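You operate a simulated robot arm through the tools that you are given. There is no shell and no other tool.

The job below is to be done with a simulated two-armed robot. You get a single attempt, and the scene is never put back.

JOB
Pick up the waisted bottle from the top of the side table with one hand, pass it to the other hand and put it in the green tray on the side table. Set down upright: waisted bottle.

Only the result counts: the job must be done as asked and must still hold three seconds after the hand-in. Knocking over, shifting, dropping, spilling or breaking anything else fails it.

ROBOT AND FRAMES
Two 6-joint arms with two-finger parallel grippers on one trunk, on a base that moves. Base frame: it is fixed to the floor where the robot stands at the start and does not move with it; the origin is under the middle of the robot, x ahead of it, y to its left, z up; the surface under the hand at the start is at about z = 0.84. Readings come in m, rad, newtons and seconds.
The left shoulder is at the start at [-0.096, 0.177, 0.781], the right one opposite. With the tool pointing down near the work surface each hand reaches from about 0.1 to 0.7 m from the robot's upright axis, wherever it stands, measured 20 degrees to its own side. Places, roughly: green tray on the side table (20x17 cm) [1.18, 0.14, 0.84]. Payload 1.57 kg a hand.
Tool frame (each hand has its own): the origin (TCP) lies between the finger pads and is the grasp point; the fingertips stand 0.03 m ahead of it; z points along the fingers, y is the line along which they close. The gripper opens to 0.08 m. The fingers are 0.017 m wide and 0.012 m thick; the gripper's body (0.04 by 0.082 m) begins 0.08 m behind the TCP.
Orientation is that of the tool frame in the base frame, as [roll, pitch, yaw] about the fixed x, y, z axes, in that order (R = Rz(yaw) Ry(pitch) Rx(roll)). With the fingers straight down and closing along the base's y, the tool's x points along the base's -x, its y along +y and its z along -z.

CONTROLS
- The arms move only by the tool jog_arm. It takes "left_deltas", "right_deltas" or both (then of equal length, played together; a hand with none holds still); each is a list of rows, each an object of numbers (a shift or turn left out is 0, a gripper value left out holds the last): "dx", "dy", "dz": the shift along the tool's x, y, z in m; "rx", "ry", "rz": the turn, a rotation vector about the tool's x, y, z in rad. In form: [{"dx": .., "dy": .., "dz": .., "rx": .., "ry": .., "rz": ..}, ...]. A call has 1 to 20 rows; each row shifts and turns the commanded pose from where the row before left it, along the tool's axes as they then stand. "left_jaw" and "right_jaw" are, for a hand that has rows, the finger opening in m, from 0 to 0.08, set as the call begins (left out, the last holds). A row lasts 0.2 s, in which the tool goes at most 0.05 m and 0.15 rad; a call with a longer step from one row to the next is refused whole, and so is a gripper value outside its range. Where a pose cannot be reached the arm comes as near as it can. A force on the tool above 40 N (or 10 N above the force at the start of the call, whichever is more), or a blocked arm, ends the call early, and 0.2 s more pass. The fingers move at their own pace (about 0.072 m/s each) and stop on an object; they squeeze with about 41 N. The grip force told is the motor's: it shows also when the fingers shut on nothing. Time passes only in rows, and 0.2 s behind the last, so rows that do not move let the fingers close. It gives the time, the measured TCP pose, the force on the tool (base axes), the opening and the grip force at its end, in the units of the frame above (readings bear some noise), with the torque about the TCP (base axes, N m) and any sound that the robot's microphone picked up.
- Cameras (640 x 400 px; columns grow to the right, rows downward): "scene" is now at [0.039, 0.0209, 1.5075]; the picture's right is [0.28, -0.96, 0.00], its down [-0.65, -0.19, -0.73] and it looks along [0.71, 0.20, -0.68] (base axes); focal length 288 px, centre (320, 200). "left" rides on the left gripper at [0.072, 0.007, -0.122] in its tool frame; the picture's right is [-0.09, 1.00, 0.00], its down [-0.84, -0.08, -0.54] and it looks along [-0.54, -0.05, 0.84] (tool axes); focal length 238 px, centre (320, 200). "right" rides on the right gripper at [0.072, -0.007, -0.122] in its tool frame; the picture's right is [0.09, 1.00, 0.00], its down [-0.84, 0.08, -0.54] and it looks along [-0.54, 0.05, 0.84] (tool axes); focal length 238 px, centre (320, 200). There is no depth. A picture from a camera that has moved, and an enlarged one, comes with that camera's place and axes in the base frame and with its lens.
- capture(camera): a new picture of that camera. The clock stands still meanwhile.
- raise_lower(by): moves the trunk up (or, below 0, down) by that many m; the arms and the scene camera ride with it, the base frame stays. It gives what a move gives, with no picture.
- drive_base(legs): drives the robot by 1 to 6 legs, each [ahead, left, turn to the left] in m, m and rad, along the robot's own axes; the way and the turn of a leg run together, so that a leg with both is an arc; at most 1.5 m and 3.142 rad a leg. The arms and the cameras ride along, it lands a little off, and it stops where it bumps. It gives what a move gives.
- turn_head(pan, tilt): turns the head with the scene camera to pan (to the left, within 2.496 rad either way) and tilt (down, from -0.506 to 1.204), counted from straight ahead of the robot (the tilt from the chest, where the trunk bows). It gives what a move gives.
- enlarge(camera, box): a new picture of the part [left, top, right, bottom] of that camera's present view, enlarged. The clock stands still meanwhile.
- finish_job(): hands the job in; it is judged then, once.

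Nothing tells you exact positions but the pictures and the camera data. Unless the task says otherwise, let go and move clear before handing in.

The tools are called after "Emit:" as name(argument=value, ...) on one line, values as JSON. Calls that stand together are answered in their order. jog_arm: Moves the arms, as the interface text tells. Its arguments: {"type":"object","properties":{"left_deltas":{"type":"array"},"left_jaw":{"type":"number"},"right_deltas":{"type":"array"},"right_jaw":{"type":"number"}},"required":[]} The other tools are called the same way: raise_lower (by) moves the trunk up or down; drive_base (legs) drives the base; turn_head (pan, tilt) turns the head that bears the scene camera; capture (camera) takes a picture; enlarge (camera, box) takes an enlarged picture of a part of a camera's view; finish_job () hands the job in.

At the start:

```text
time_s: 0.0
left_position: [0.4682, 0.3546, 1.0737]
left_orientation: [3.141, 0.001, -3.141]
left_force: [-0.3, 0.2, -0.3]
left_ft_torque: [0.03, 0.01, 0.02]
left_grip_width: 0.0799
left_grip_force: 0.0
right_position: [0.4132, -0.0216, 1.1551]
right_orientation: [3.14, 0.0, 3.141]
right_force: [0.7, 0.3, 0.3]
right_ft_torque: [-0.01, 0.0, -0.02]
right_grip_width: 0.0798
right_grip_force: 0.1
trunk travel left (down, up): [-0.225, 0.103]
robot x, y, heading: [0.0009, -0.0015, 0.002]
head pan, tilt (commanded): [0.279, 0.745]
```

scene: 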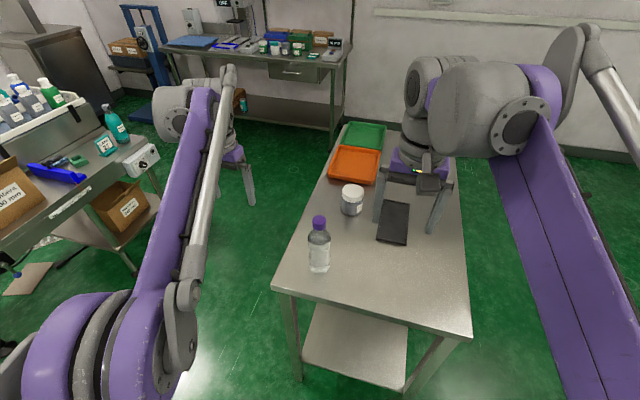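
right: 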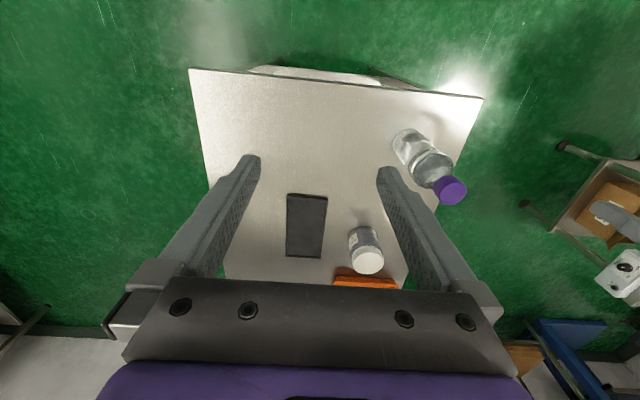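
left: 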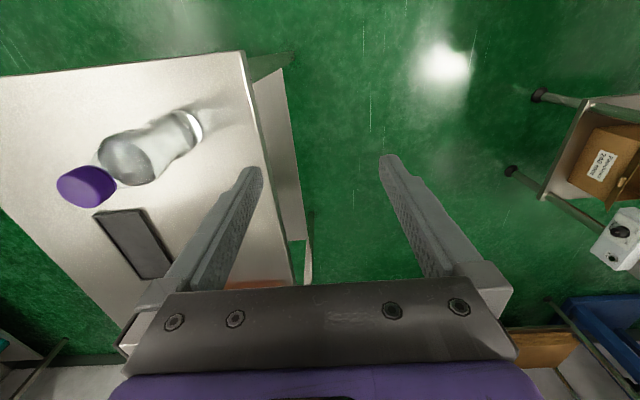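

I see the waisted bottle with a purple cap near the table's front-left corner, at about [0.47, 0.14], with the green tray at the far end. Before planning the grasp and the drive I'll look closer at both of them and at the floor around the table.

Emit:
enlarge(camera="scene", box=[270, 110, 470, 290])

Emit:
enlarge(camera="scene", box=[290, 205, 350, 280])

Emit:
enlarge(camera="right", box=[370, 90, 500, 220])

```text
2.22 times, centred on (370, 200) of scene
camera zoom: at [0.039, 0.0209, 1.5075], right [0.28, -0.96, 0.0], down [-0.65, -0.19, -0.73], along [0.71, 0.2, -0.68], focal length 640 px, centre (209, 200)
```

zoom: 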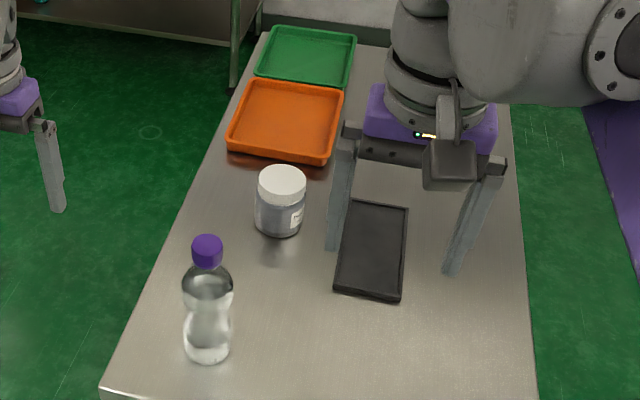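

```text
5.33 times, centred on (320, 242) of scene
camera zoom: at [0.039, 0.0209, 1.5075], right [0.28, -0.96, 0.0], down [-0.65, -0.19, -0.73], along [0.71, 0.2, -0.68], focal length 1535 px, centre (320, -27)
```

zoom: 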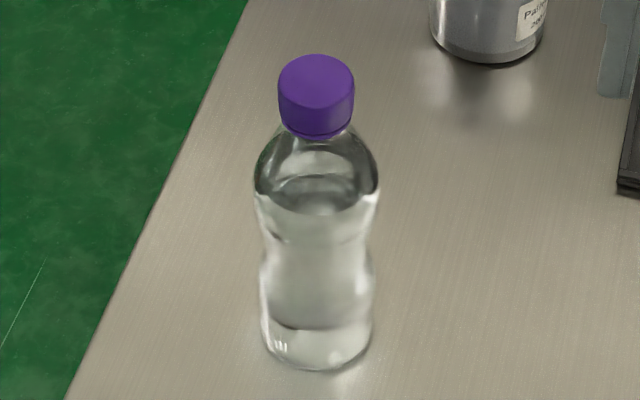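

```text
3.08 times, centred on (435, 155) of right
camera zoom: at [0.3408, -0.0281, 1.2766], right [-0.09, 1.0, 0.0], down [0.84, 0.08, 0.54], along [0.54, 0.05, -0.84], focal length 733 px, centre (-34, 338)
```

zoom: 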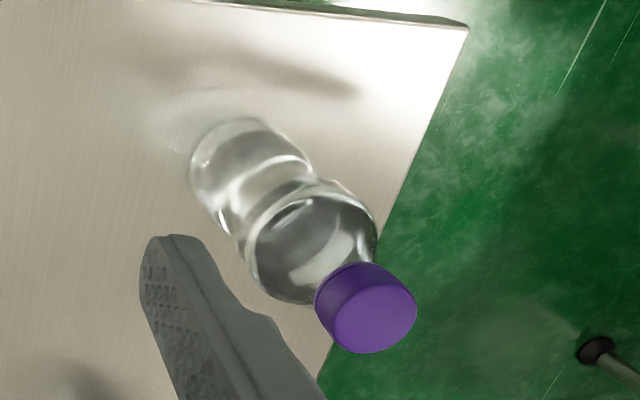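

The bottle's axis is at about [0.48, 0.146], with its base at z 0.84, its cap top near 1.02 and its waist near 0.906. Next I'll look at the base's footprint and the free floor to the left of the table.

Emit:
turn_head(pan=0.9, tilt=0.75)

Emit:
capture(camera="scene")

Emit:
turn_head(pan=0.3, tilt=1.204)

Emit:
capture(camera="scene")

Emit:
turn_head(pan=1.57, tilt=0.8)

Emit:
capture(camera="scene")

```text
time_s: 1.0
left_position: [0.4675, 0.3552, 1.0742]
left_orientation: [-3.141, -0.001, -3.142]
left_force: [1.0, -0.1, 0.4]
left_ft_torque: [-0.04, 0.0, 0.0]
left_grip_width: 0.08
left_grip_force: 0.0
right_position: [0.4139, -0.0205, 1.1547]
right_orientation: [3.141, 0.001, 3.141]
right_force: [0.6, -0.2, -0.3]
right_ft_torque: [0.0, -0.03, 0.0]
right_grip_width: 0.0796
right_grip_force: 0.1
trunk travel left (down, up): [-0.225, 0.103]
robot x, y, heading: [-0.0006, 0.0015, 0.001]
head pan, tilt (commanded): [0.901, 0.75]
```

```text
taken
camera scene: at [0.0106, 0.0629, 1.5071], right [0.78, -0.62, 0.0], down [-0.42, -0.53, -0.73], along [0.45, 0.57, -0.68], focal length 288 px, centre (320, 200)
```

scene: 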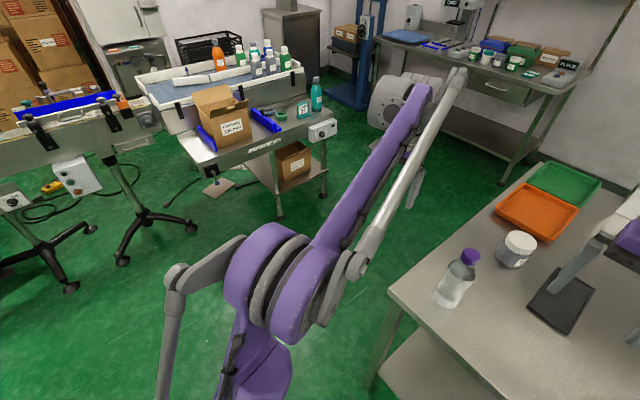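

```text
time_s: 2.0
left_position: [0.4685, 0.3556, 1.073]
left_orientation: [3.141, -0.001, 3.141]
left_force: [-0.6, 0.8, -0.1]
left_ft_torque: [0.03, 0.01, 0.01]
left_grip_width: 0.0804
left_grip_force: 0.1
right_position: [0.4126, -0.0208, 1.1554]
right_orientation: [-3.139, 0.0, 3.141]
right_force: [-0.1, 0.0, 0.6]
right_ft_torque: [-0.05, 0.01, -0.03]
right_grip_width: 0.0799
right_grip_force: 0.0
trunk travel left (down, up): [-0.225, 0.103]
robot x, y, heading: [0.001, -0.0013, -0.0]
head pan, tilt (commanded): [0.3, 1.201]
```

```text
taken
camera scene: at [0.0125, 0.0146, 1.4754], right [0.3, -0.95, 0.0], down [-0.89, -0.28, -0.36], along [0.35, 0.11, -0.93], focal length 288 px, centre (320, 200)
```

scene: 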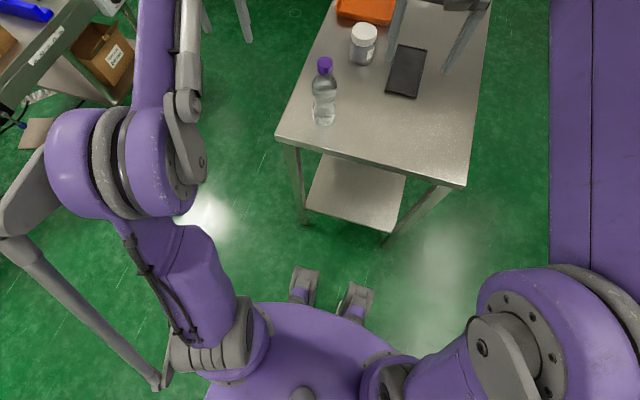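

```text
time_s: 3.5
left_position: [0.4679, 0.3566, 1.0747]
left_orientation: [-3.141, 0.0, 3.14]
left_force: [-0.5, -0.9, -0.2]
left_ft_torque: [-0.02, -0.01, 0.01]
left_grip_width: 0.0801
left_grip_force: 0.1
right_position: [0.414, -0.0213, 1.1555]
right_orientation: [3.141, 0.0, 3.141]
right_force: [-0.4, 0.6, 0.5]
right_ft_torque: [-0.01, 0.0, 0.0]
right_grip_width: 0.08
right_grip_force: 0.1
trunk travel left (down, up): [-0.225, 0.103]
robot x, y, heading: [-0.0041, -0.0025, 0.001]
head pan, tilt (commanded): [1.571, 0.799]
```

```text
taken
camera scene: at [-0.0408, 0.0787, 1.5031], right [1.0, 0.0, 0.0], down [0.0, -0.72, -0.7], along [0.0, 0.7, -0.72], focal length 288 px, centre (320, 200)
```

scene: 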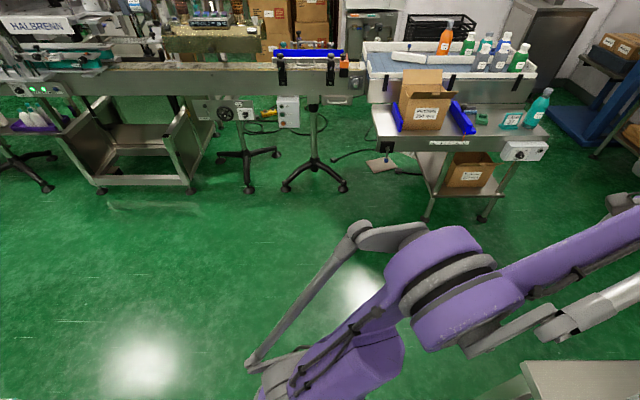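

The floor left of the table is clear for about 1 m, and the bench there begins at y ≈ 1.25. My plan is to take the bottle at its waist with the left hand tilted, and pass it to the right hand, which grips the cap from above. Then I'll drive round to the table's left side and set the bottle in the tray. First I'll pitch the left hand well clear of everything and move the right hand aside.

Emit:
turn_head(pan=0.28, tilt=0.85)

Emit:
jog_arm(left_deltas=[{"dx": 0.044}, {"dx": 0.044}, {"ry": -0.12}, {"ry": -0.12}, {"ry": -0.12}, {"ry": -0.12}, {"ry": -0.12}, {"ry": -0.12}, {"ry": -0.12}, {"ry": -0.12}, {}], right_deltas=[{"dy": -0.04, "dz": -0.02}, {"dy": -0.04, "dz": -0.02}, {"dy": -0.03}, {}, {}, {}, {}, {}, {}, {}, {}], left_jaw=0.08, right_jaw=0.08)

Emit:
capture(camera="scene")

Emit:
capture(camera="left")

```text
time_s: 4.9
left_position: [0.4679, 0.3565, 1.0738]
left_orientation: [3.141, -0.001, -3.141]
left_force: [1.2, -0.3, 0.3]
left_ft_torque: [-0.02, 0.02, 0.0]
left_grip_width: 0.08
left_grip_force: 0.1
right_position: [0.4125, -0.021, 1.1553]
right_orientation: [-3.141, -0.001, -3.141]
right_force: [0.6, -0.3, 0.7]
right_ft_torque: [0.0, 0.01, 0.0]
right_grip_width: 0.08
right_grip_force: 0.1
trunk travel left (down, up): [-0.225, 0.103]
robot x, y, heading: [0.0029, -0.0005, -0.002]
head pan, tilt (commanded): [0.279, 0.85]
```

```text
time_s: 7.3
left_position: [0.3792, 0.356, 1.075]
left_orientation: [-3.141, 0.962, -3.141]
left_force: [0.3, -0.2, 0.5]
left_ft_torque: [0.03, 0.03, 0.0]
left_grip_width: 0.08
left_grip_force: 0.1
right_position: [0.4133, -0.1324, 1.1937]
right_orientation: [-3.142, -0.001, -3.141]
right_force: [0.7, -0.6, 0.0]
right_ft_torque: [0.0, -0.05, -0.01]
right_grip_width: 0.0802
right_grip_force: 0.0
trunk travel left (down, up): [-0.225, 0.103]
robot x, y, heading: [-0.0023, 0.0017, -0.001]
head pan, tilt (commanded): [0.279, 0.85]
```

```text
taken
camera scene: at [0.0345, 0.0196, 1.4991], right [0.28, -0.96, 0.0], down [-0.72, -0.21, -0.66], along [0.63, 0.18, -0.75], focal length 288 px, centre (320, 200)
```

scene: 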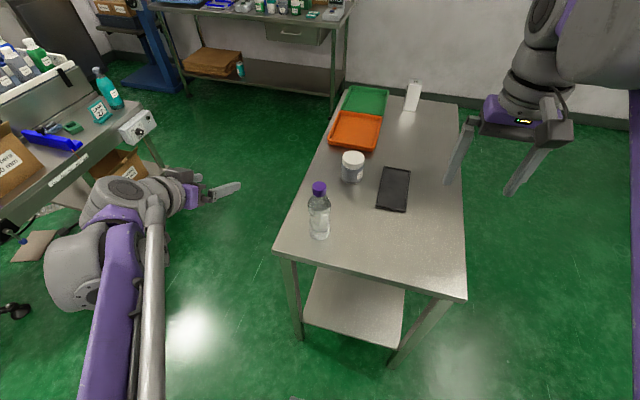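

```text
taken
camera left: at [0.2366, 0.3632, 1.0841], right [0.05, 1.0, 0.08], down [0.03, -0.08, 1.0], along [1.0, -0.05, -0.04], focal length 238 px, centre (320, 200)
```

left: 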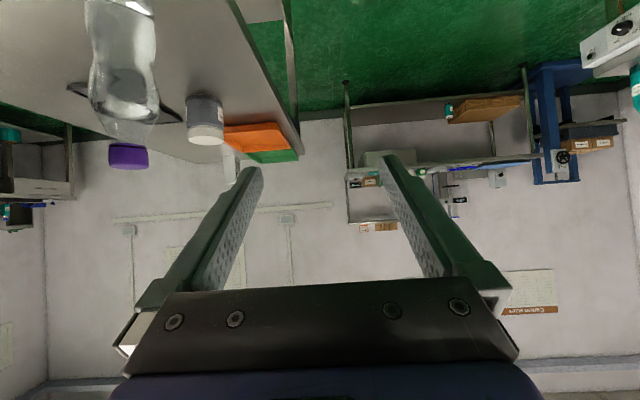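

The left hand reached its 55° tilt cleanly, and its camera confirms the bottle's axis at about [0.48, 0.147]. I'll line the hand up 12 cm short of the bottle and check before closing in.

Emit:
jog_arm(left_deltas=[{"dx": 0.0131, "dy": -0.0348, "dz": 0.0104}, {"dx": 0.0131, "dy": -0.0348, "dz": 0.0104}, {"dx": 0.0131, "dy": -0.0348, "dz": 0.0104}, {"dx": 0.0131, "dy": -0.0348, "dz": 0.0104}, {"dx": 0.0131, "dy": -0.0348, "dz": 0.0104}, {"dx": 0.0131, "dy": -0.0348, "dz": 0.0104}, {}])

Emit:
capture(camera="left")

Emit:
enlarge(camera="scene", box=[200, 140, 400, 265])

```text
time_s: 8.9
left_position: [0.3836, 0.1473, 0.9746]
left_orientation: [-3.141, 0.961, -3.141]
left_force: [0.4, 0.4, -0.4]
left_ft_torque: [0.01, -0.01, -0.02]
left_grip_width: 0.08
left_grip_force: 0.1
right_position: [0.4143, -0.1316, 1.1939]
right_orientation: [-3.141, 0.002, 3.141]
right_force: [0.9, 0.4, 0.4]
right_ft_torque: [-0.04, 0.01, -0.02]
right_grip_width: 0.0799
right_grip_force: 0.1
trunk travel left (down, up): [-0.225, 0.103]
robot x, y, heading: [-0.003, 0.0002, -0.001]
head pan, tilt (commanded): [0.279, 0.85]
```

```text
taken
camera left: at [0.2411, 0.1537, 0.9851], right [0.05, 1.0, 0.08], down [0.03, -0.08, 1.0], along [1.0, -0.05, -0.04], focal length 238 px, centre (320, 200)
```

left: 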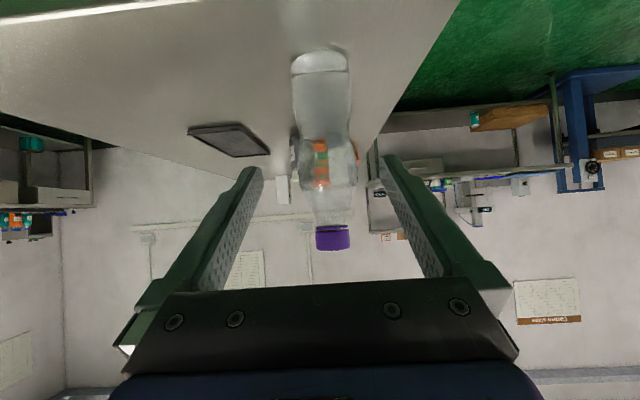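

```text
3.20 times, centred on (300, 202) of scene
camera zoom: at [0.034, 0.0196, 1.4991], right [0.28, -0.96, 0.0], down [-0.72, -0.21, -0.66], along [0.63, 0.18, -0.75], focal length 921 px, centre (384, 192)
```

zoom: 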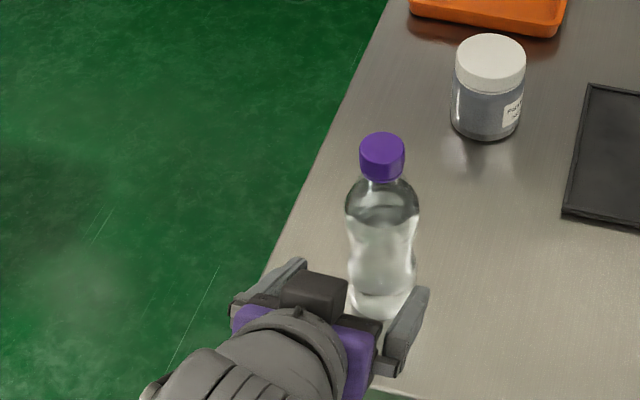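

The bottle sits between the open fingers, with its axis at about y 0.150 and its waist at about z 0.90. I'll slide in along the fingers now, keeping the jaws open.

Emit:
jog_arm(left_deltas=[{"dx": 0.001, "dy": 0.0015, "dz": 0.03}, {"dx": 0.001, "dy": 0.001, "dz": 0.03}, {"dx": 0.001, "dz": 0.03}, {"dx": 0.0015, "dz": 0.03}, {}])

Emit:
capture(camera="left")

Emit:
enlarge(camera="scene", box=[240, 140, 400, 260])

Emit:
capture(camera="right")

```text
time_s: 10.1
left_position: [0.4818, 0.1472, 0.9021]
left_orientation: [3.141, 0.96, 3.142]
left_force: [0.6, 0.3, -0.5]
left_ft_torque: [-0.01, -0.01, -0.01]
left_grip_width: 0.0798
left_grip_force: 0.0
right_position: [0.4143, -0.1318, 1.1942]
right_orientation: [-3.142, 0.002, 3.141]
right_force: [-0.2, 0.3, -0.6]
right_ft_torque: [0.0, 0.0, 0.03]
right_grip_width: 0.0801
right_grip_force: 0.1
trunk travel left (down, up): [-0.225, 0.103]
robot x, y, heading: [-0.0015, 0.0018, 0.002]
head pan, tilt (commanded): [0.279, 0.85]
```

```text
taken
camera left: at [0.3386, 0.1557, 0.9132], right [0.05, 1.0, 0.08], down [0.03, -0.08, 1.0], along [1.0, -0.05, -0.04], focal length 238 px, centre (320, 200)
```

left: 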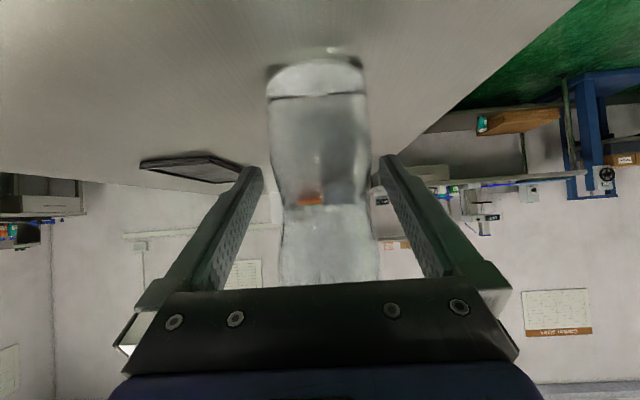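

```text
3.33 times, centred on (320, 200) of scene
camera zoom: at [0.0335, 0.0196, 1.4991], right [0.28, -0.96, 0.0], down [-0.72, -0.21, -0.66], along [0.63, 0.18, -0.75], focal length 960 px, centre (320, 200)
```

zoom: 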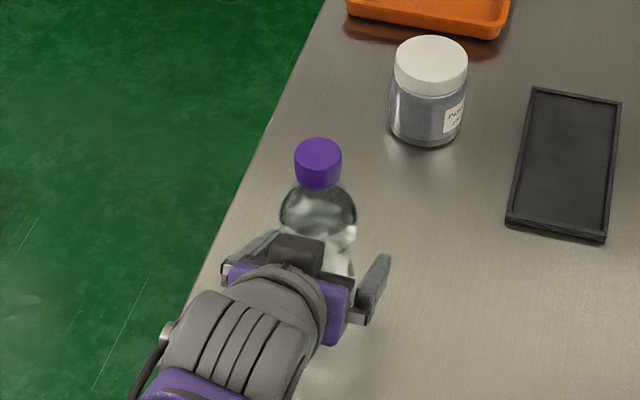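

```text
taken
camera right: at [0.3408, -0.1389, 1.3158], right [-0.09, 1.0, 0.0], down [0.84, 0.08, 0.54], along [0.54, 0.05, -0.84], focal length 238 px, centre (320, 200)
```

right: 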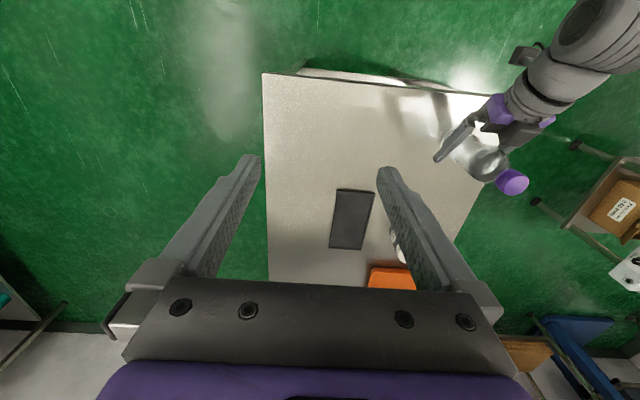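

The waist is level with the grasp point but about 4–5 mm further left, so I'll centre on it first. Then I'll close the left hand.

Emit:
jog_arm(left_deltas=[{"dy": 0.0045}, {}], left_jaw=0.08)

Emit:
jog_arm(left_deltas=[{}, {}, {}, {}, {}], left_jaw=0.03)

Emit:
capture(camera="left")

```text
time_s: 10.7
left_position: [0.4826, 0.1536, 0.9029]
left_orientation: [-3.141, 0.962, 3.14]
left_force: [0.0, -0.2, -0.2]
left_ft_torque: [-0.02, -0.03, 0.01]
left_grip_width: 0.0801
left_grip_force: 0.2
right_position: [0.4147, -0.1331, 1.1934]
right_orientation: [3.141, 0.0, -3.142]
right_force: [-0.2, -0.1, 0.2]
right_ft_torque: [0.01, -0.02, 0.0]
right_grip_width: 0.0801
right_grip_force: 0.0
trunk travel left (down, up): [-0.225, 0.103]
robot x, y, heading: [0.0005, -0.0007, -0.002]
head pan, tilt (commanded): [0.279, 0.85]
```

```text
time_s: 11.9
left_position: [0.4805, 0.1528, 0.9028]
left_orientation: [3.141, 0.962, 3.141]
left_force: [-0.1, -1.6, 1.8]
left_ft_torque: [-0.01, -0.04, 0.04]
left_grip_width: 0.0554
left_grip_force: 40.7
right_position: [0.4144, -0.1314, 1.1927]
right_orientation: [-3.141, 0.001, -3.141]
right_force: [0.6, -0.7, -0.6]
right_ft_torque: [0.0, 0.01, 0.02]
right_grip_width: 0.0799
right_grip_force: 0.0
trunk travel left (down, up): [-0.225, 0.103]
robot x, y, heading: [-0.0044, 0.0016, 0.0]
head pan, tilt (commanded): [0.279, 0.85]
```

```text
taken
camera left: at [0.3393, 0.1601, 0.9134], right [0.05, 1.0, 0.08], down [0.03, -0.08, 1.0], along [1.0, -0.05, -0.04], focal length 238 px, centre (320, 200)
```

left: 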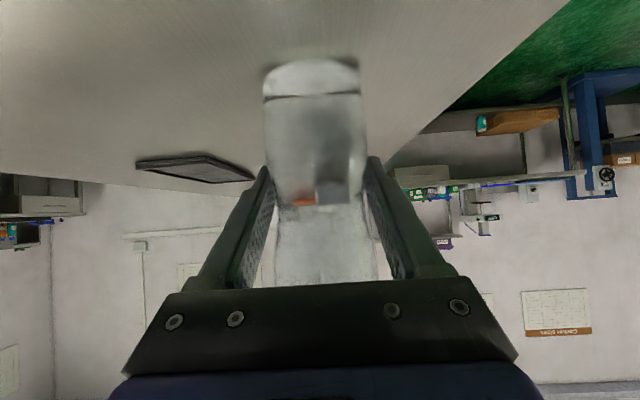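

The left hand has closed on the waist at 0.055 m with full grip force, and the bottle still looks upright. I'll lift it straight up a few centimetres and check that it holds.

Emit:
jog_arm(left_deltas=[{"dx": -0.0082, "dz": -0.0057}, {"dx": -0.0164, "dz": -0.0115}, {"dx": -0.0164, "dz": -0.0115}, {"dx": -0.0164, "dz": -0.0115}, {}])

Emit:
capture(camera="left")

Emit:
capture(camera="scene")

Emit:
capture(camera="right")

```text
time_s: 13.1
left_position: [0.483, 0.1537, 0.971]
left_orientation: [-3.14, 0.959, 3.141]
left_force: [0.8, 0.7, -3.6]
left_ft_torque: [0.01, 0.02, -0.01]
left_grip_width: 0.0553
left_grip_force: 40.8
right_position: [0.4149, -0.1329, 1.1937]
right_orientation: [3.14, -0.001, -3.141]
right_force: [-1.5, 0.5, 0.2]
right_ft_torque: [0.02, -0.04, 0.0]
right_grip_width: 0.0799
right_grip_force: 0.0
trunk travel left (down, up): [-0.225, 0.103]
robot x, y, heading: [-0.0008, -0.0002, -0.001]
head pan, tilt (commanded): [0.279, 0.85]
```

```text
taken
camera left: at [0.3399, 0.1608, 0.9812], right [0.05, 1.0, 0.08], down [0.04, -0.08, 1.0], along [1.0, -0.05, -0.04], focal length 238 px, centre (320, 200)
```

left: 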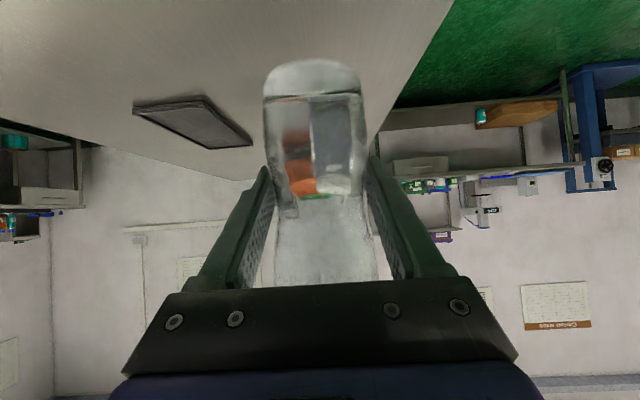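

```text
taken
camera scene: at [0.0348, 0.0197, 1.4991], right [0.28, -0.96, 0.0], down [-0.72, -0.21, -0.66], along [0.63, 0.18, -0.75], focal length 288 px, centre (320, 200)
```

scene: 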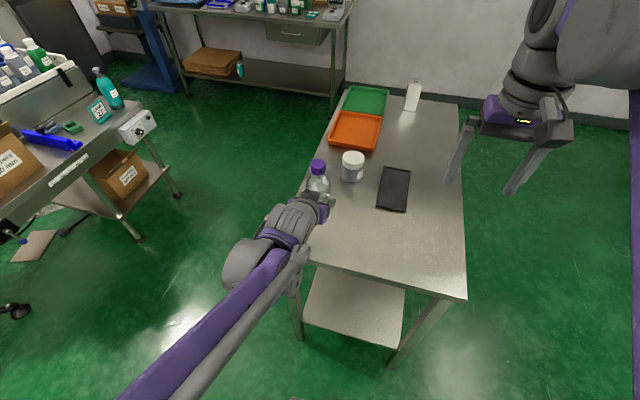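

```text
taken
camera right: at [0.342, -0.1388, 1.3155], right [-0.09, 1.0, 0.0], down [0.84, 0.08, 0.54], along [0.54, 0.05, -0.84], focal length 238 px, centre (320, 200)
```

right: 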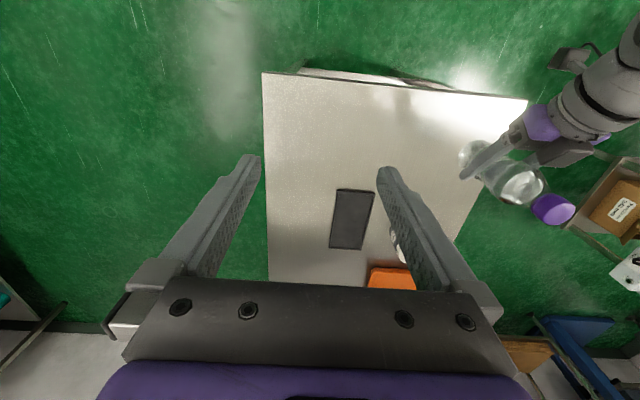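

The bottle is up, hanging level in the left hand with a load of about 3.6 N, and nothing else has moved. Now I'll carry it to the midline in front of the robot and raise the right hand ready to come down over the cap.

Emit:
jog_arm(left_deltas=[{"dx": -0.0059, "dy": -0.0208, "dz": -0.0122}, {"dx": -0.0059, "dy": -0.0208, "dz": -0.0122}, {"dx": -0.0059, "dy": -0.0208, "dz": -0.0122}, {"dx": -0.0059, "dy": -0.0208, "dz": -0.0122}, {"dx": -0.0059, "dy": -0.0208, "dz": -0.0122}, {}], right_deltas=[{"dx": -0.012, "dz": -0.013}, {"dx": -0.012, "dz": -0.013}, {"dx": -0.012, "dz": -0.013}, {}, {}, {}])

Emit:
capture(camera="right")

Emit:
capture(camera="scene")

```text
time_s: 14.5
left_position: [0.4506, 0.0518, 1.0314]
left_orientation: [-3.141, 0.96, -3.139]
left_force: [-0.1, 0.9, -3.5]
left_ft_torque: [-0.02, 0.02, -0.03]
left_grip_width: 0.0552
left_grip_force: 41.1
right_position: [0.4386, -0.1322, 1.2195]
right_orientation: [-3.141, -0.001, -3.141]
right_force: [0.3, 0.0, -0.3]
right_ft_torque: [-0.01, 0.02, 0.0]
right_grip_width: 0.0801
right_grip_force: 0.1
right hand out of reach, approached as far as the arm can: row 3
trunk travel left (down, up): [-0.225, 0.103]
robot x, y, heading: [-0.0001, 0.0002, -0.0]
head pan, tilt (commanded): [0.279, 0.85]
```

```text
taken
camera right: at [0.3655, -0.1386, 1.3413], right [-0.09, 1.0, 0.0], down [0.84, 0.08, 0.54], along [0.54, 0.05, -0.84], focal length 238 px, centre (320, 200)
```

right: 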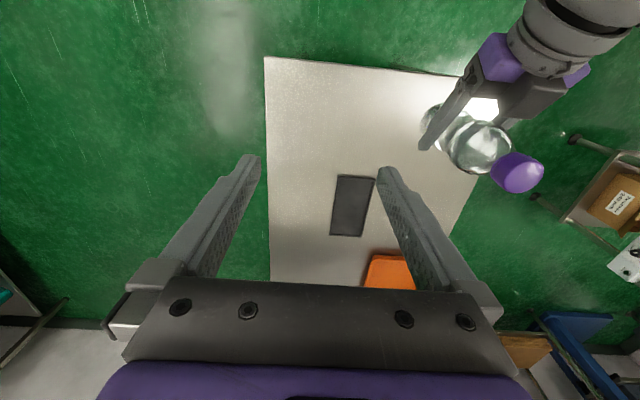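

```text
taken
camera scene: at [0.0347, 0.0197, 1.4991], right [0.28, -0.96, 0.0], down [-0.72, -0.21, -0.66], along [0.63, 0.18, -0.75], focal length 288 px, centre (320, 200)
```

scene: 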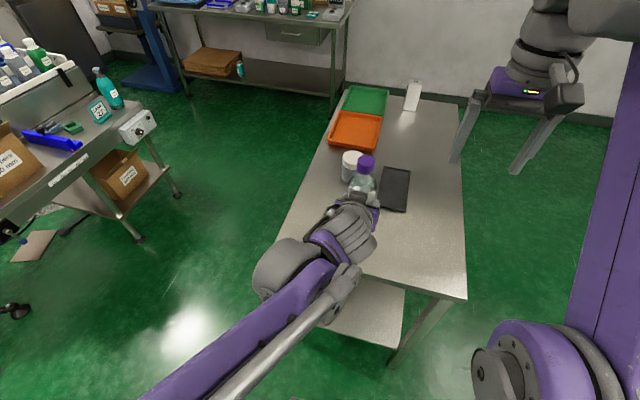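

The right hand is near its reach limit that high and that far out, so I'll bring the bottle closer and lower, to about [0.40, 0.03]. The right hand comes back to match.

Emit:
jog_arm(left_deltas=[{"dx": 0.0182, "dy": -0.0073, "dz": -0.0078}, {"dx": 0.0182, "dy": -0.0073, "dz": -0.0078}, {"dx": 0.0182, "dy": -0.0073, "dz": -0.0078}, {}], right_deltas=[{"dx": 0.0167, "dz": 0.015}, {"dx": 0.0167, "dz": 0.015}, {"dx": 0.0167, "dz": 0.015}, {}])

Emit:
capture(camera="right")

Emit:
capture(camera="scene")

```text
time_s: 15.5
left_position: [0.3988, 0.0281, 0.9988]
left_orientation: [3.141, 0.96, 3.141]
left_force: [0.1, 0.2, -3.4]
left_ft_torque: [-0.03, 0.04, -0.03]
left_grip_width: 0.0553
left_grip_force: 41.3
right_position: [0.3867, -0.1319, 1.1737]
right_orientation: [3.141, 0.0, -3.141]
right_force: [0.0, 0.0, -0.7]
right_ft_torque: [0.0, -0.02, 0.01]
right_grip_width: 0.0801
right_grip_force: 0.0
trunk travel left (down, up): [-0.225, 0.103]
robot x, y, heading: [0.0033, 0.0025, 0.005]
head pan, tilt (commanded): [0.279, 0.85]
```

```text
taken
camera right: at [0.3145, -0.1379, 1.2953], right [-0.09, 1.0, 0.0], down [0.84, 0.08, 0.54], along [0.54, 0.05, -0.84], focal length 238 px, centre (320, 200)
```

right: 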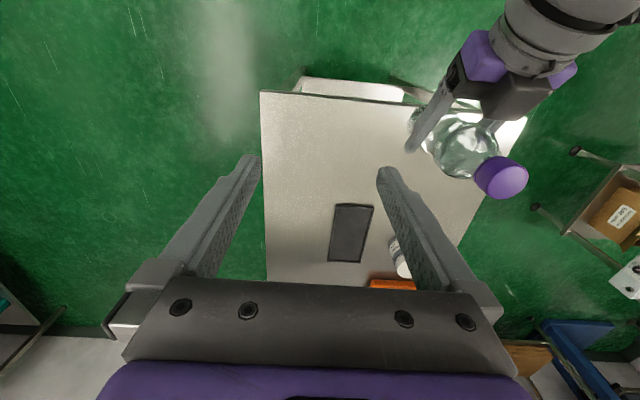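

```text
taken
camera scene: at [0.0354, 0.0196, 1.4991], right [0.28, -0.96, 0.0], down [-0.72, -0.21, -0.66], along [0.63, 0.18, -0.75], focal length 288 px, centre (320, 200)
```

scene: 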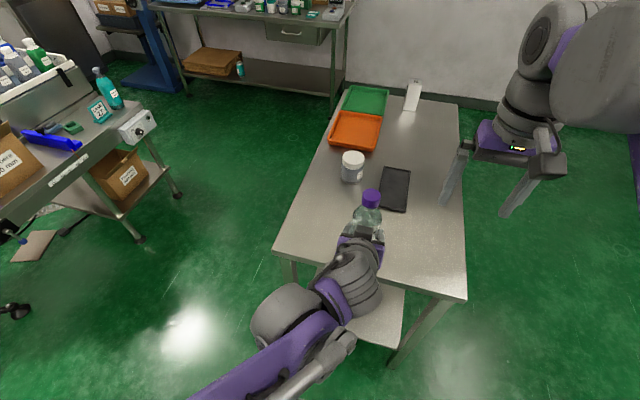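

The cap centre checks out from two cameras at about [0.397, 0.028, 1.108]. I'll bring the open right hand over it, about 4 cm above the cap top, and look before lowering.

Emit:
jog_arm(right_deltas=[{"dx": -0.005, "dz": -0.015}, {"dx": -0.005, "dy": 0.04}, {"dy": 0.04}, {"dy": 0.04}, {"dy": 0.04}, {}], right_jaw=0.08)

Emit:
capture(camera="right")

Emit:
capture(camera="scene")

Emit:
capture(camera="left")

```text
time_s: 16.9
left_position: [0.399, 0.0273, 0.9998]
left_orientation: [3.141, 0.961, -3.142]
left_force: [0.2, -0.1, -3.3]
left_ft_torque: [-0.02, -0.01, 0.03]
left_grip_width: 0.0553
left_grip_force: 41.1
right_position: [0.3966, 0.026, 1.1925]
right_orientation: [-3.14, 0.0, 3.141]
right_force: [-0.6, 0.1, -0.1]
right_ft_torque: [-0.01, 0.01, 0.01]
right_grip_width: 0.08
right_grip_force: 0.1
trunk travel left (down, up): [-0.225, 0.103]
robot x, y, heading: [0.0004, -0.0006, 0.004]
head pan, tilt (commanded): [0.279, 0.85]
```

```text
taken
camera right: at [0.3236, 0.019, 1.3142], right [-0.09, 1.0, 0.0], down [0.84, 0.08, 0.54], along [0.54, 0.05, -0.84], focal length 238 px, centre (320, 200)
```

right: 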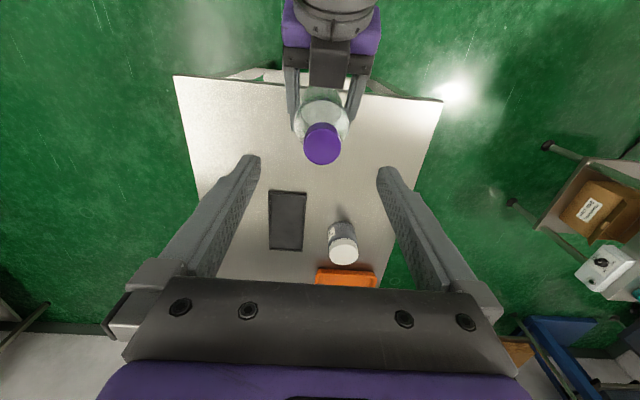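

```text
taken
camera scene: at [0.0343, 0.0188, 1.4991], right [0.28, -0.96, 0.0], down [-0.72, -0.21, -0.66], along [0.63, 0.18, -0.75], focal length 288 px, centre (320, 200)
```

scene: 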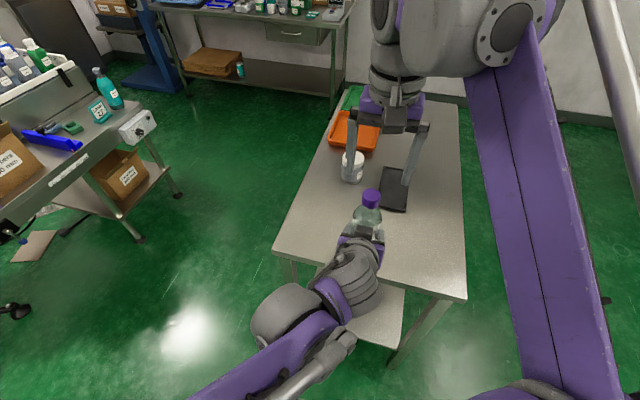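

```text
taken
camera left: at [0.2556, 0.0348, 1.0095], right [0.05, 1.0, 0.08], down [0.04, -0.08, 1.0], along [1.0, -0.05, -0.04], focal length 238 px, centre (320, 200)
```

left: 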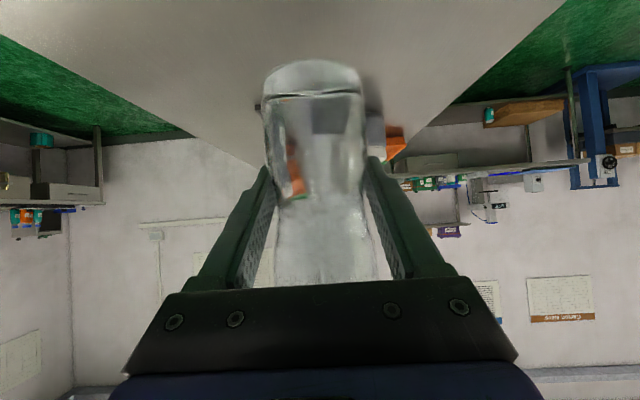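

The cap sits centred between the right fingers, within 2 mm. I'll lower the right hand so its pads cover the cap, then check before closing.

Emit:
jog_arm(right_deltas=[{"dy": 0.0015, "dz": 0.0235}, {"dz": 0.0235}, {"dz": 0.0235}, {}], right_jaw=0.08)

Emit:
capture(camera="right")

Emit:
enlarge(camera="scene", box=[300, 120, 460, 270])

```text
time_s: 17.9
left_position: [0.3983, 0.0276, 0.9988]
left_orientation: [3.141, 0.96, 3.141]
left_force: [-0.8, -0.4, -3.5]
left_ft_torque: [0.02, 0.0, 0.0]
left_grip_width: 0.0554
left_grip_force: 41.4
right_position: [0.3983, 0.0298, 1.1184]
right_orientation: [-3.141, 0.0, -3.141]
right_force: [-0.4, 0.2, -0.1]
right_ft_torque: [0.0, 0.03, -0.02]
right_grip_width: 0.0799
right_grip_force: 0.0
trunk travel left (down, up): [-0.225, 0.103]
robot x, y, heading: [-0.0023, -0.0018, 0.005]
head pan, tilt (commanded): [0.279, 0.85]
```

```text
taken
camera right: at [0.3256, 0.0226, 1.2403], right [-0.09, 1.0, 0.0], down [0.84, 0.08, 0.54], along [0.54, 0.05, -0.84], focal length 238 px, centre (320, 200)
```

right: 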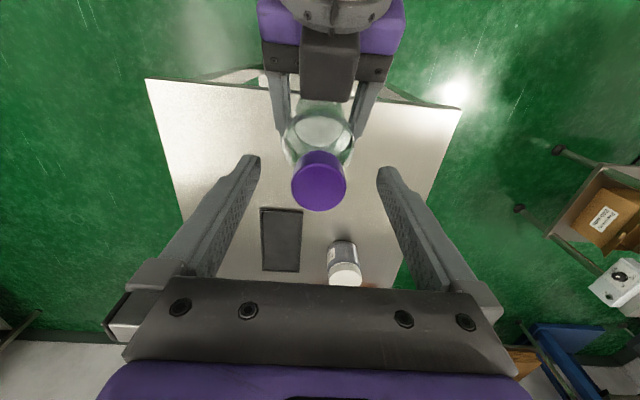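

```text
2.67 times, centred on (380, 195) of scene
camera zoom: at [0.0345, 0.0196, 1.4991], right [0.28, -0.96, 0.0], down [-0.72, -0.21, -0.66], along [0.63, 0.18, -0.75], focal length 768 px, centre (160, 213)
```

zoom: 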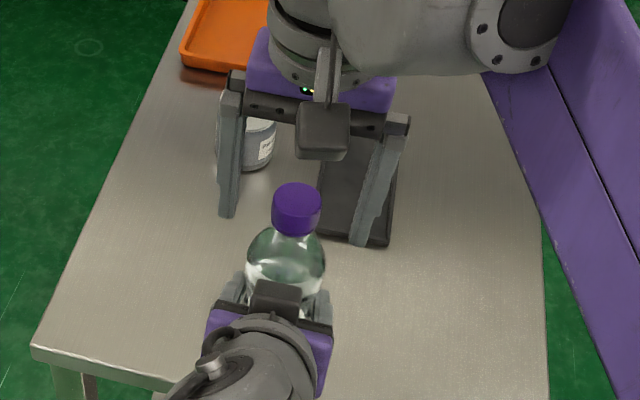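

The cap top sits right at the right hand's grasp point, and its apparent size confirms the depth. I'll close the right hand on the cap while the left still holds the waist.

Emit:
jog_arm(right_deltas=[{}, {}, {}, {}, {}, {}], right_jaw=0.01)

Emit:
capture(camera="right")

Emit:
enlarge(camera="scene", box=[300, 120, 460, 270])

```text
time_s: 19.3
left_position: [0.3998, 0.028, 0.9993]
left_orientation: [-3.14, 0.961, -3.141]
left_force: [0.9, 2.5, 0.3]
left_ft_torque: [0.29, 0.06, 0.27]
left_grip_width: 0.0552
left_grip_force: 41.3
right_position: [0.3984, 0.0293, 1.1188]
right_orientation: [-3.14, -0.001, 3.141]
right_force: [-0.9, -2.8, 0.0]
right_ft_torque: [-0.65, 0.11, -0.21]
right_grip_width: 0.0321
right_grip_force: 40.3
trunk travel left (down, up): [-0.225, 0.103]
robot x, y, heading: [0.0002, -0.0041, -0.002]
head pan, tilt (commanded): [0.279, 0.85]
```

```text
taken
camera right: at [0.3256, 0.0225, 1.2405], right [-0.09, 1.0, 0.0], down [0.84, 0.08, 0.54], along [0.54, 0.05, -0.84], focal length 238 px, centre (320, 200)
```

right: 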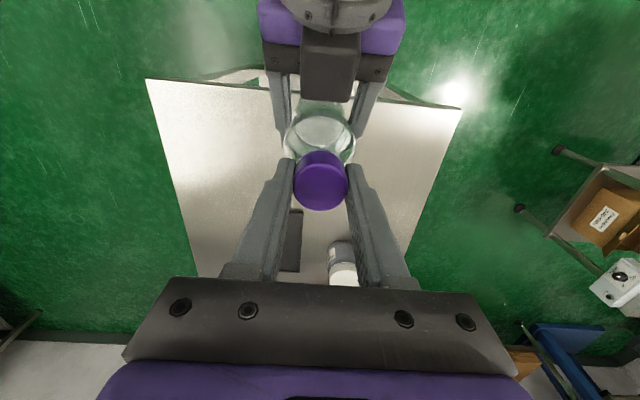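

```text
2.67 times, centred on (380, 195) of scene
camera zoom: at [0.0345, 0.0196, 1.4991], right [0.28, -0.96, 0.0], down [-0.72, -0.21, -0.66], along [0.63, 0.18, -0.75], focal length 768 px, centre (160, 213)
```

zoom: 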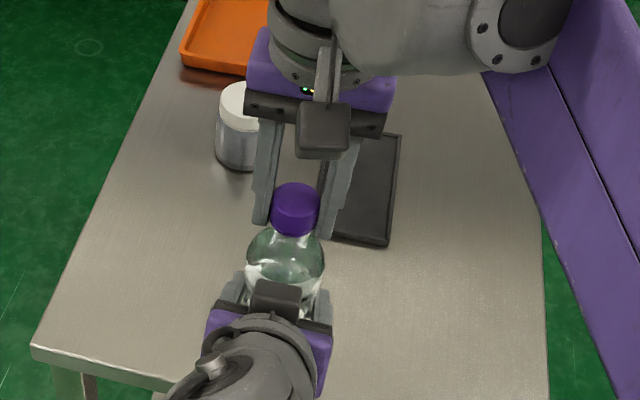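

Both hands now hold the bottle, the right one on the cap at 0.032 m with full grip. I'll open the left hand and check that the right takes the weight.

Emit:
jog_arm(left_deltas=[{}, {}, {}, {}], left_jaw=0.08)

Emit:
capture(camera="left")

Emit:
capture(camera="right")

```text
time_s: 20.3
left_position: [0.3983, 0.0281, 0.9993]
left_orientation: [3.14, 0.96, 3.141]
left_force: [0.3, -0.1, 0.7]
left_ft_torque: [0.0, -0.01, -0.01]
left_grip_width: 0.0801
left_grip_force: 0.0
right_position: [0.3984, 0.029, 1.1181]
right_orientation: [3.141, -0.001, 3.141]
right_force: [0.1, 0.1, 0.7]
right_ft_torque: [-0.05, 0.01, -0.01]
right_grip_width: 0.0319
right_grip_force: 40.4
trunk travel left (down, up): [-0.225, 0.103]
robot x, y, heading: [0.0008, 0.0036, 0.001]
head pan, tilt (commanded): [0.279, 0.85]
```

```text
taken
camera left: at [0.2558, 0.0353, 1.0095], right [0.05, 1.0, 0.08], down [0.04, -0.08, 1.0], along [1.0, -0.05, -0.04], focal length 238 px, centre (320, 200)
```

left: 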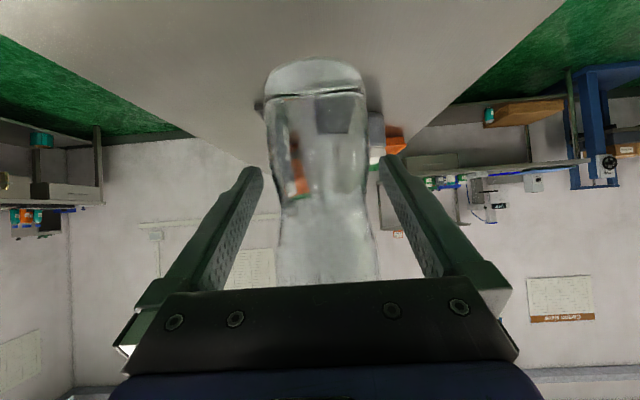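

```text
taken
camera right: at [0.3256, 0.0226, 1.2405], right [-0.09, 1.0, 0.0], down [0.84, 0.08, 0.54], along [0.54, 0.05, -0.84], focal length 238 px, centre (320, 200)
```

right: 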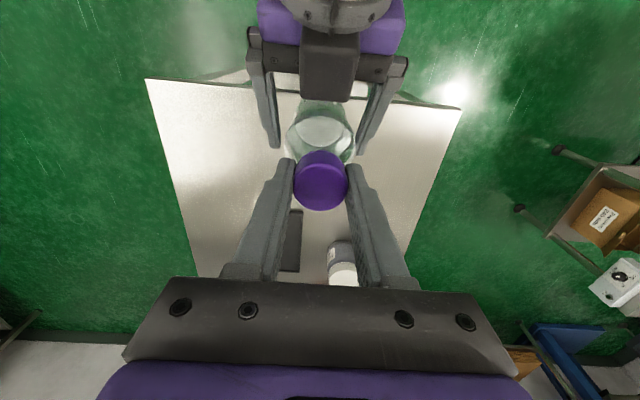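

The bottle stays put in the right hand, but the right force reading shows no weight yet. I'll wait a moment and read it again before backing the left hand off.

Emit:
jog_arm(right_deltas=[{}, {}])

Emit:
enlarge(camera="scene", box=[300, 120, 460, 270])

```text
time_s: 20.9
left_position: [0.3982, 0.028, 0.9991]
left_orientation: [-3.142, 0.961, -3.141]
left_force: [0.4, 0.2, 1.0]
left_ft_torque: [-0.01, 0.02, -0.03]
left_grip_width: 0.08
left_grip_force: 0.1
right_position: [0.3983, 0.0295, 1.1193]
right_orientation: [3.141, 0.0, -3.141]
right_force: [-0.4, -0.2, -0.1]
right_ft_torque: [0.01, 0.0, -0.04]
right_grip_width: 0.0315
right_grip_force: 40.6
trunk travel left (down, up): [-0.225, 0.103]
robot x, y, heading: [-0.0012, 0.0013, -0.002]
head pan, tilt (commanded): [0.279, 0.85]
```

```text
2.67 times, centred on (380, 195) of scene
camera zoom: at [0.0345, 0.0196, 1.4991], right [0.28, -0.96, 0.0], down [-0.72, -0.21, -0.66], along [0.63, 0.18, -0.75], focal length 768 px, centre (160, 213)
```

zoom: 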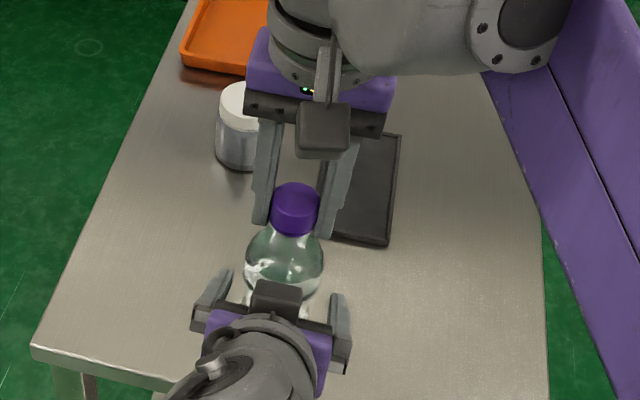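

The bottle is steady in the right hand and the left fingers are clear of it on both sides. I'll back the left hand straight off along its fingers and then move it to the left.

Emit:
jog_arm(left_deltas=[{"dz": -0.02}, {"dz": -0.025}, {"dz": -0.025}, {"dz": -0.025}, {}])

Emit:
capture(camera="left")

Emit:
capture(camera="scene")

```text
time_s: 22.1
left_position: [0.3213, 0.0276, 1.053]
left_orientation: [-3.141, 0.959, -3.141]
left_force: [0.0, -0.1, 0.6]
left_ft_torque: [-0.01, 0.0, -0.02]
left_grip_width: 0.0797
left_grip_force: 0.0
right_position: [0.3991, 0.0295, 1.1197]
right_orientation: [-3.141, 0.0, -3.141]
right_force: [0.5, 0.0, 0.3]
right_ft_torque: [0.01, 0.0, 0.01]
right_grip_width: 0.0316
right_grip_force: 40.8
trunk travel left (down, up): [-0.225, 0.103]
robot x, y, heading: [0.003, 0.0008, -0.002]
head pan, tilt (commanded): [0.279, 0.85]
```

```text
taken
camera left: at [0.1787, 0.0349, 1.0644], right [0.05, 1.0, 0.08], down [0.04, -0.08, 1.0], along [1.0, -0.05, -0.04], focal length 238 px, centre (320, 200)
```

left: 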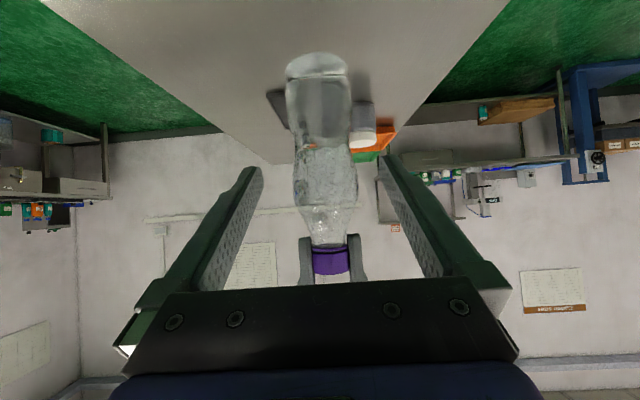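

```text
taken
camera scene: at [0.0349, 0.0192, 1.4991], right [0.28, -0.96, 0.0], down [-0.72, -0.21, -0.66], along [0.63, 0.18, -0.75], focal length 288 px, centre (320, 200)
```

scene: 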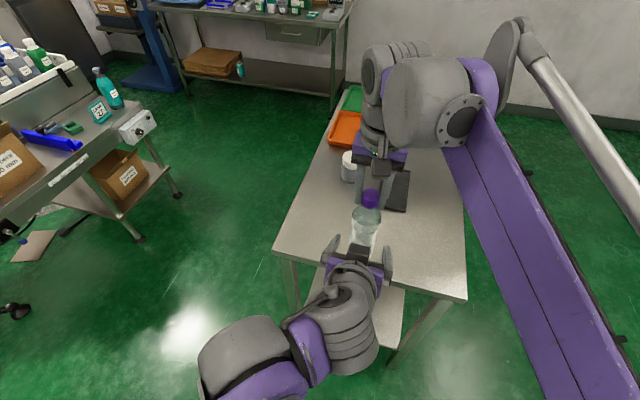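

The bottle now hangs upright from the right hand alone, so the pass is done. Next I'll move the left hand out of the way and raise the trunk so the bottle clears everything on the table during the drive.

Emit:
jog_arm(left_deltas=[{"dy": 0.04}, {"dy": 0.04}, {"dy": 0.04}, {"dy": 0.04}, {"dy": 0.04}, {}])

Emit:
raise_lower(by=0.1)

Emit:
capture(camera="scene")

Emit:
capture(camera="right")

```text
time_s: 23.5
left_position: [0.3216, 0.2275, 1.0526]
left_orientation: [-3.14, 0.962, 3.141]
left_force: [-0.2, 0.2, -0.7]
left_ft_torque: [0.0, 0.02, 0.02]
left_grip_width: 0.0799
left_grip_force: 0.1
right_position: [0.3977, 0.029, 1.1185]
right_orientation: [3.141, 0.0, -3.14]
right_force: [0.1, -0.5, -0.2]
right_ft_torque: [-0.03, -0.01, 0.05]
right_grip_width: 0.0317
right_grip_force: 40.5
trunk travel left (down, up): [-0.225, 0.103]
robot x, y, heading: [-0.001, 0.0006, -0.002]
head pan, tilt (commanded): [0.279, 0.85]
```

```text
time_s: 24.9
left_position: [0.3187, 0.2283, 1.1542]
left_orientation: [-3.14, 0.962, 3.141]
left_force: [-0.1, 0.1, -0.9]
left_ft_torque: [-0.02, -0.03, -0.04]
left_grip_width: 0.08
left_grip_force: 0.0
right_position: [0.3957, 0.03, 1.219]
right_orientation: [-3.141, 0.0, -3.14]
right_force: [-0.1, 0.1, -3.7]
right_ft_torque: [-0.02, 0.01, 0.0]
right_grip_width: 0.0317
right_grip_force: 40.1
trunk travel left (down, up): [-0.325, 0.003]
robot x, y, heading: [0.0012, -0.0012, -0.002]
head pan, tilt (commanded): [0.279, 0.85]
```

```text
taken
camera scene: at [0.0301, 0.0196, 1.6043], right [0.28, -0.96, 0.0], down [-0.72, -0.21, -0.66], along [0.63, 0.18, -0.75], focal length 288 px, centre (320, 200)
```

scene: 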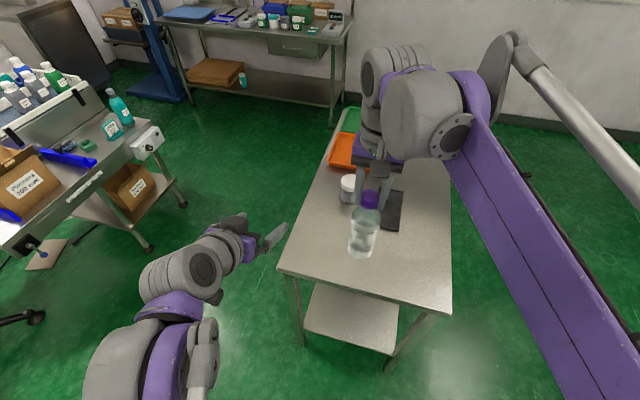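

```text
taken
camera right: at [0.3237, 0.0233, 1.3408], right [-0.09, 1.0, 0.0], down [0.84, 0.08, 0.54], along [0.54, 0.05, -0.84], focal length 238 px, centre (320, 200)
```

right: 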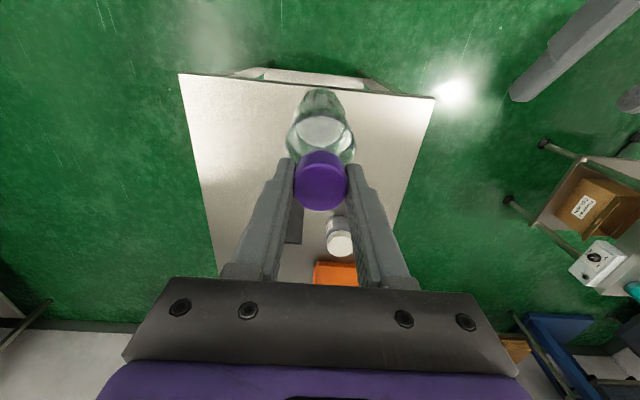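

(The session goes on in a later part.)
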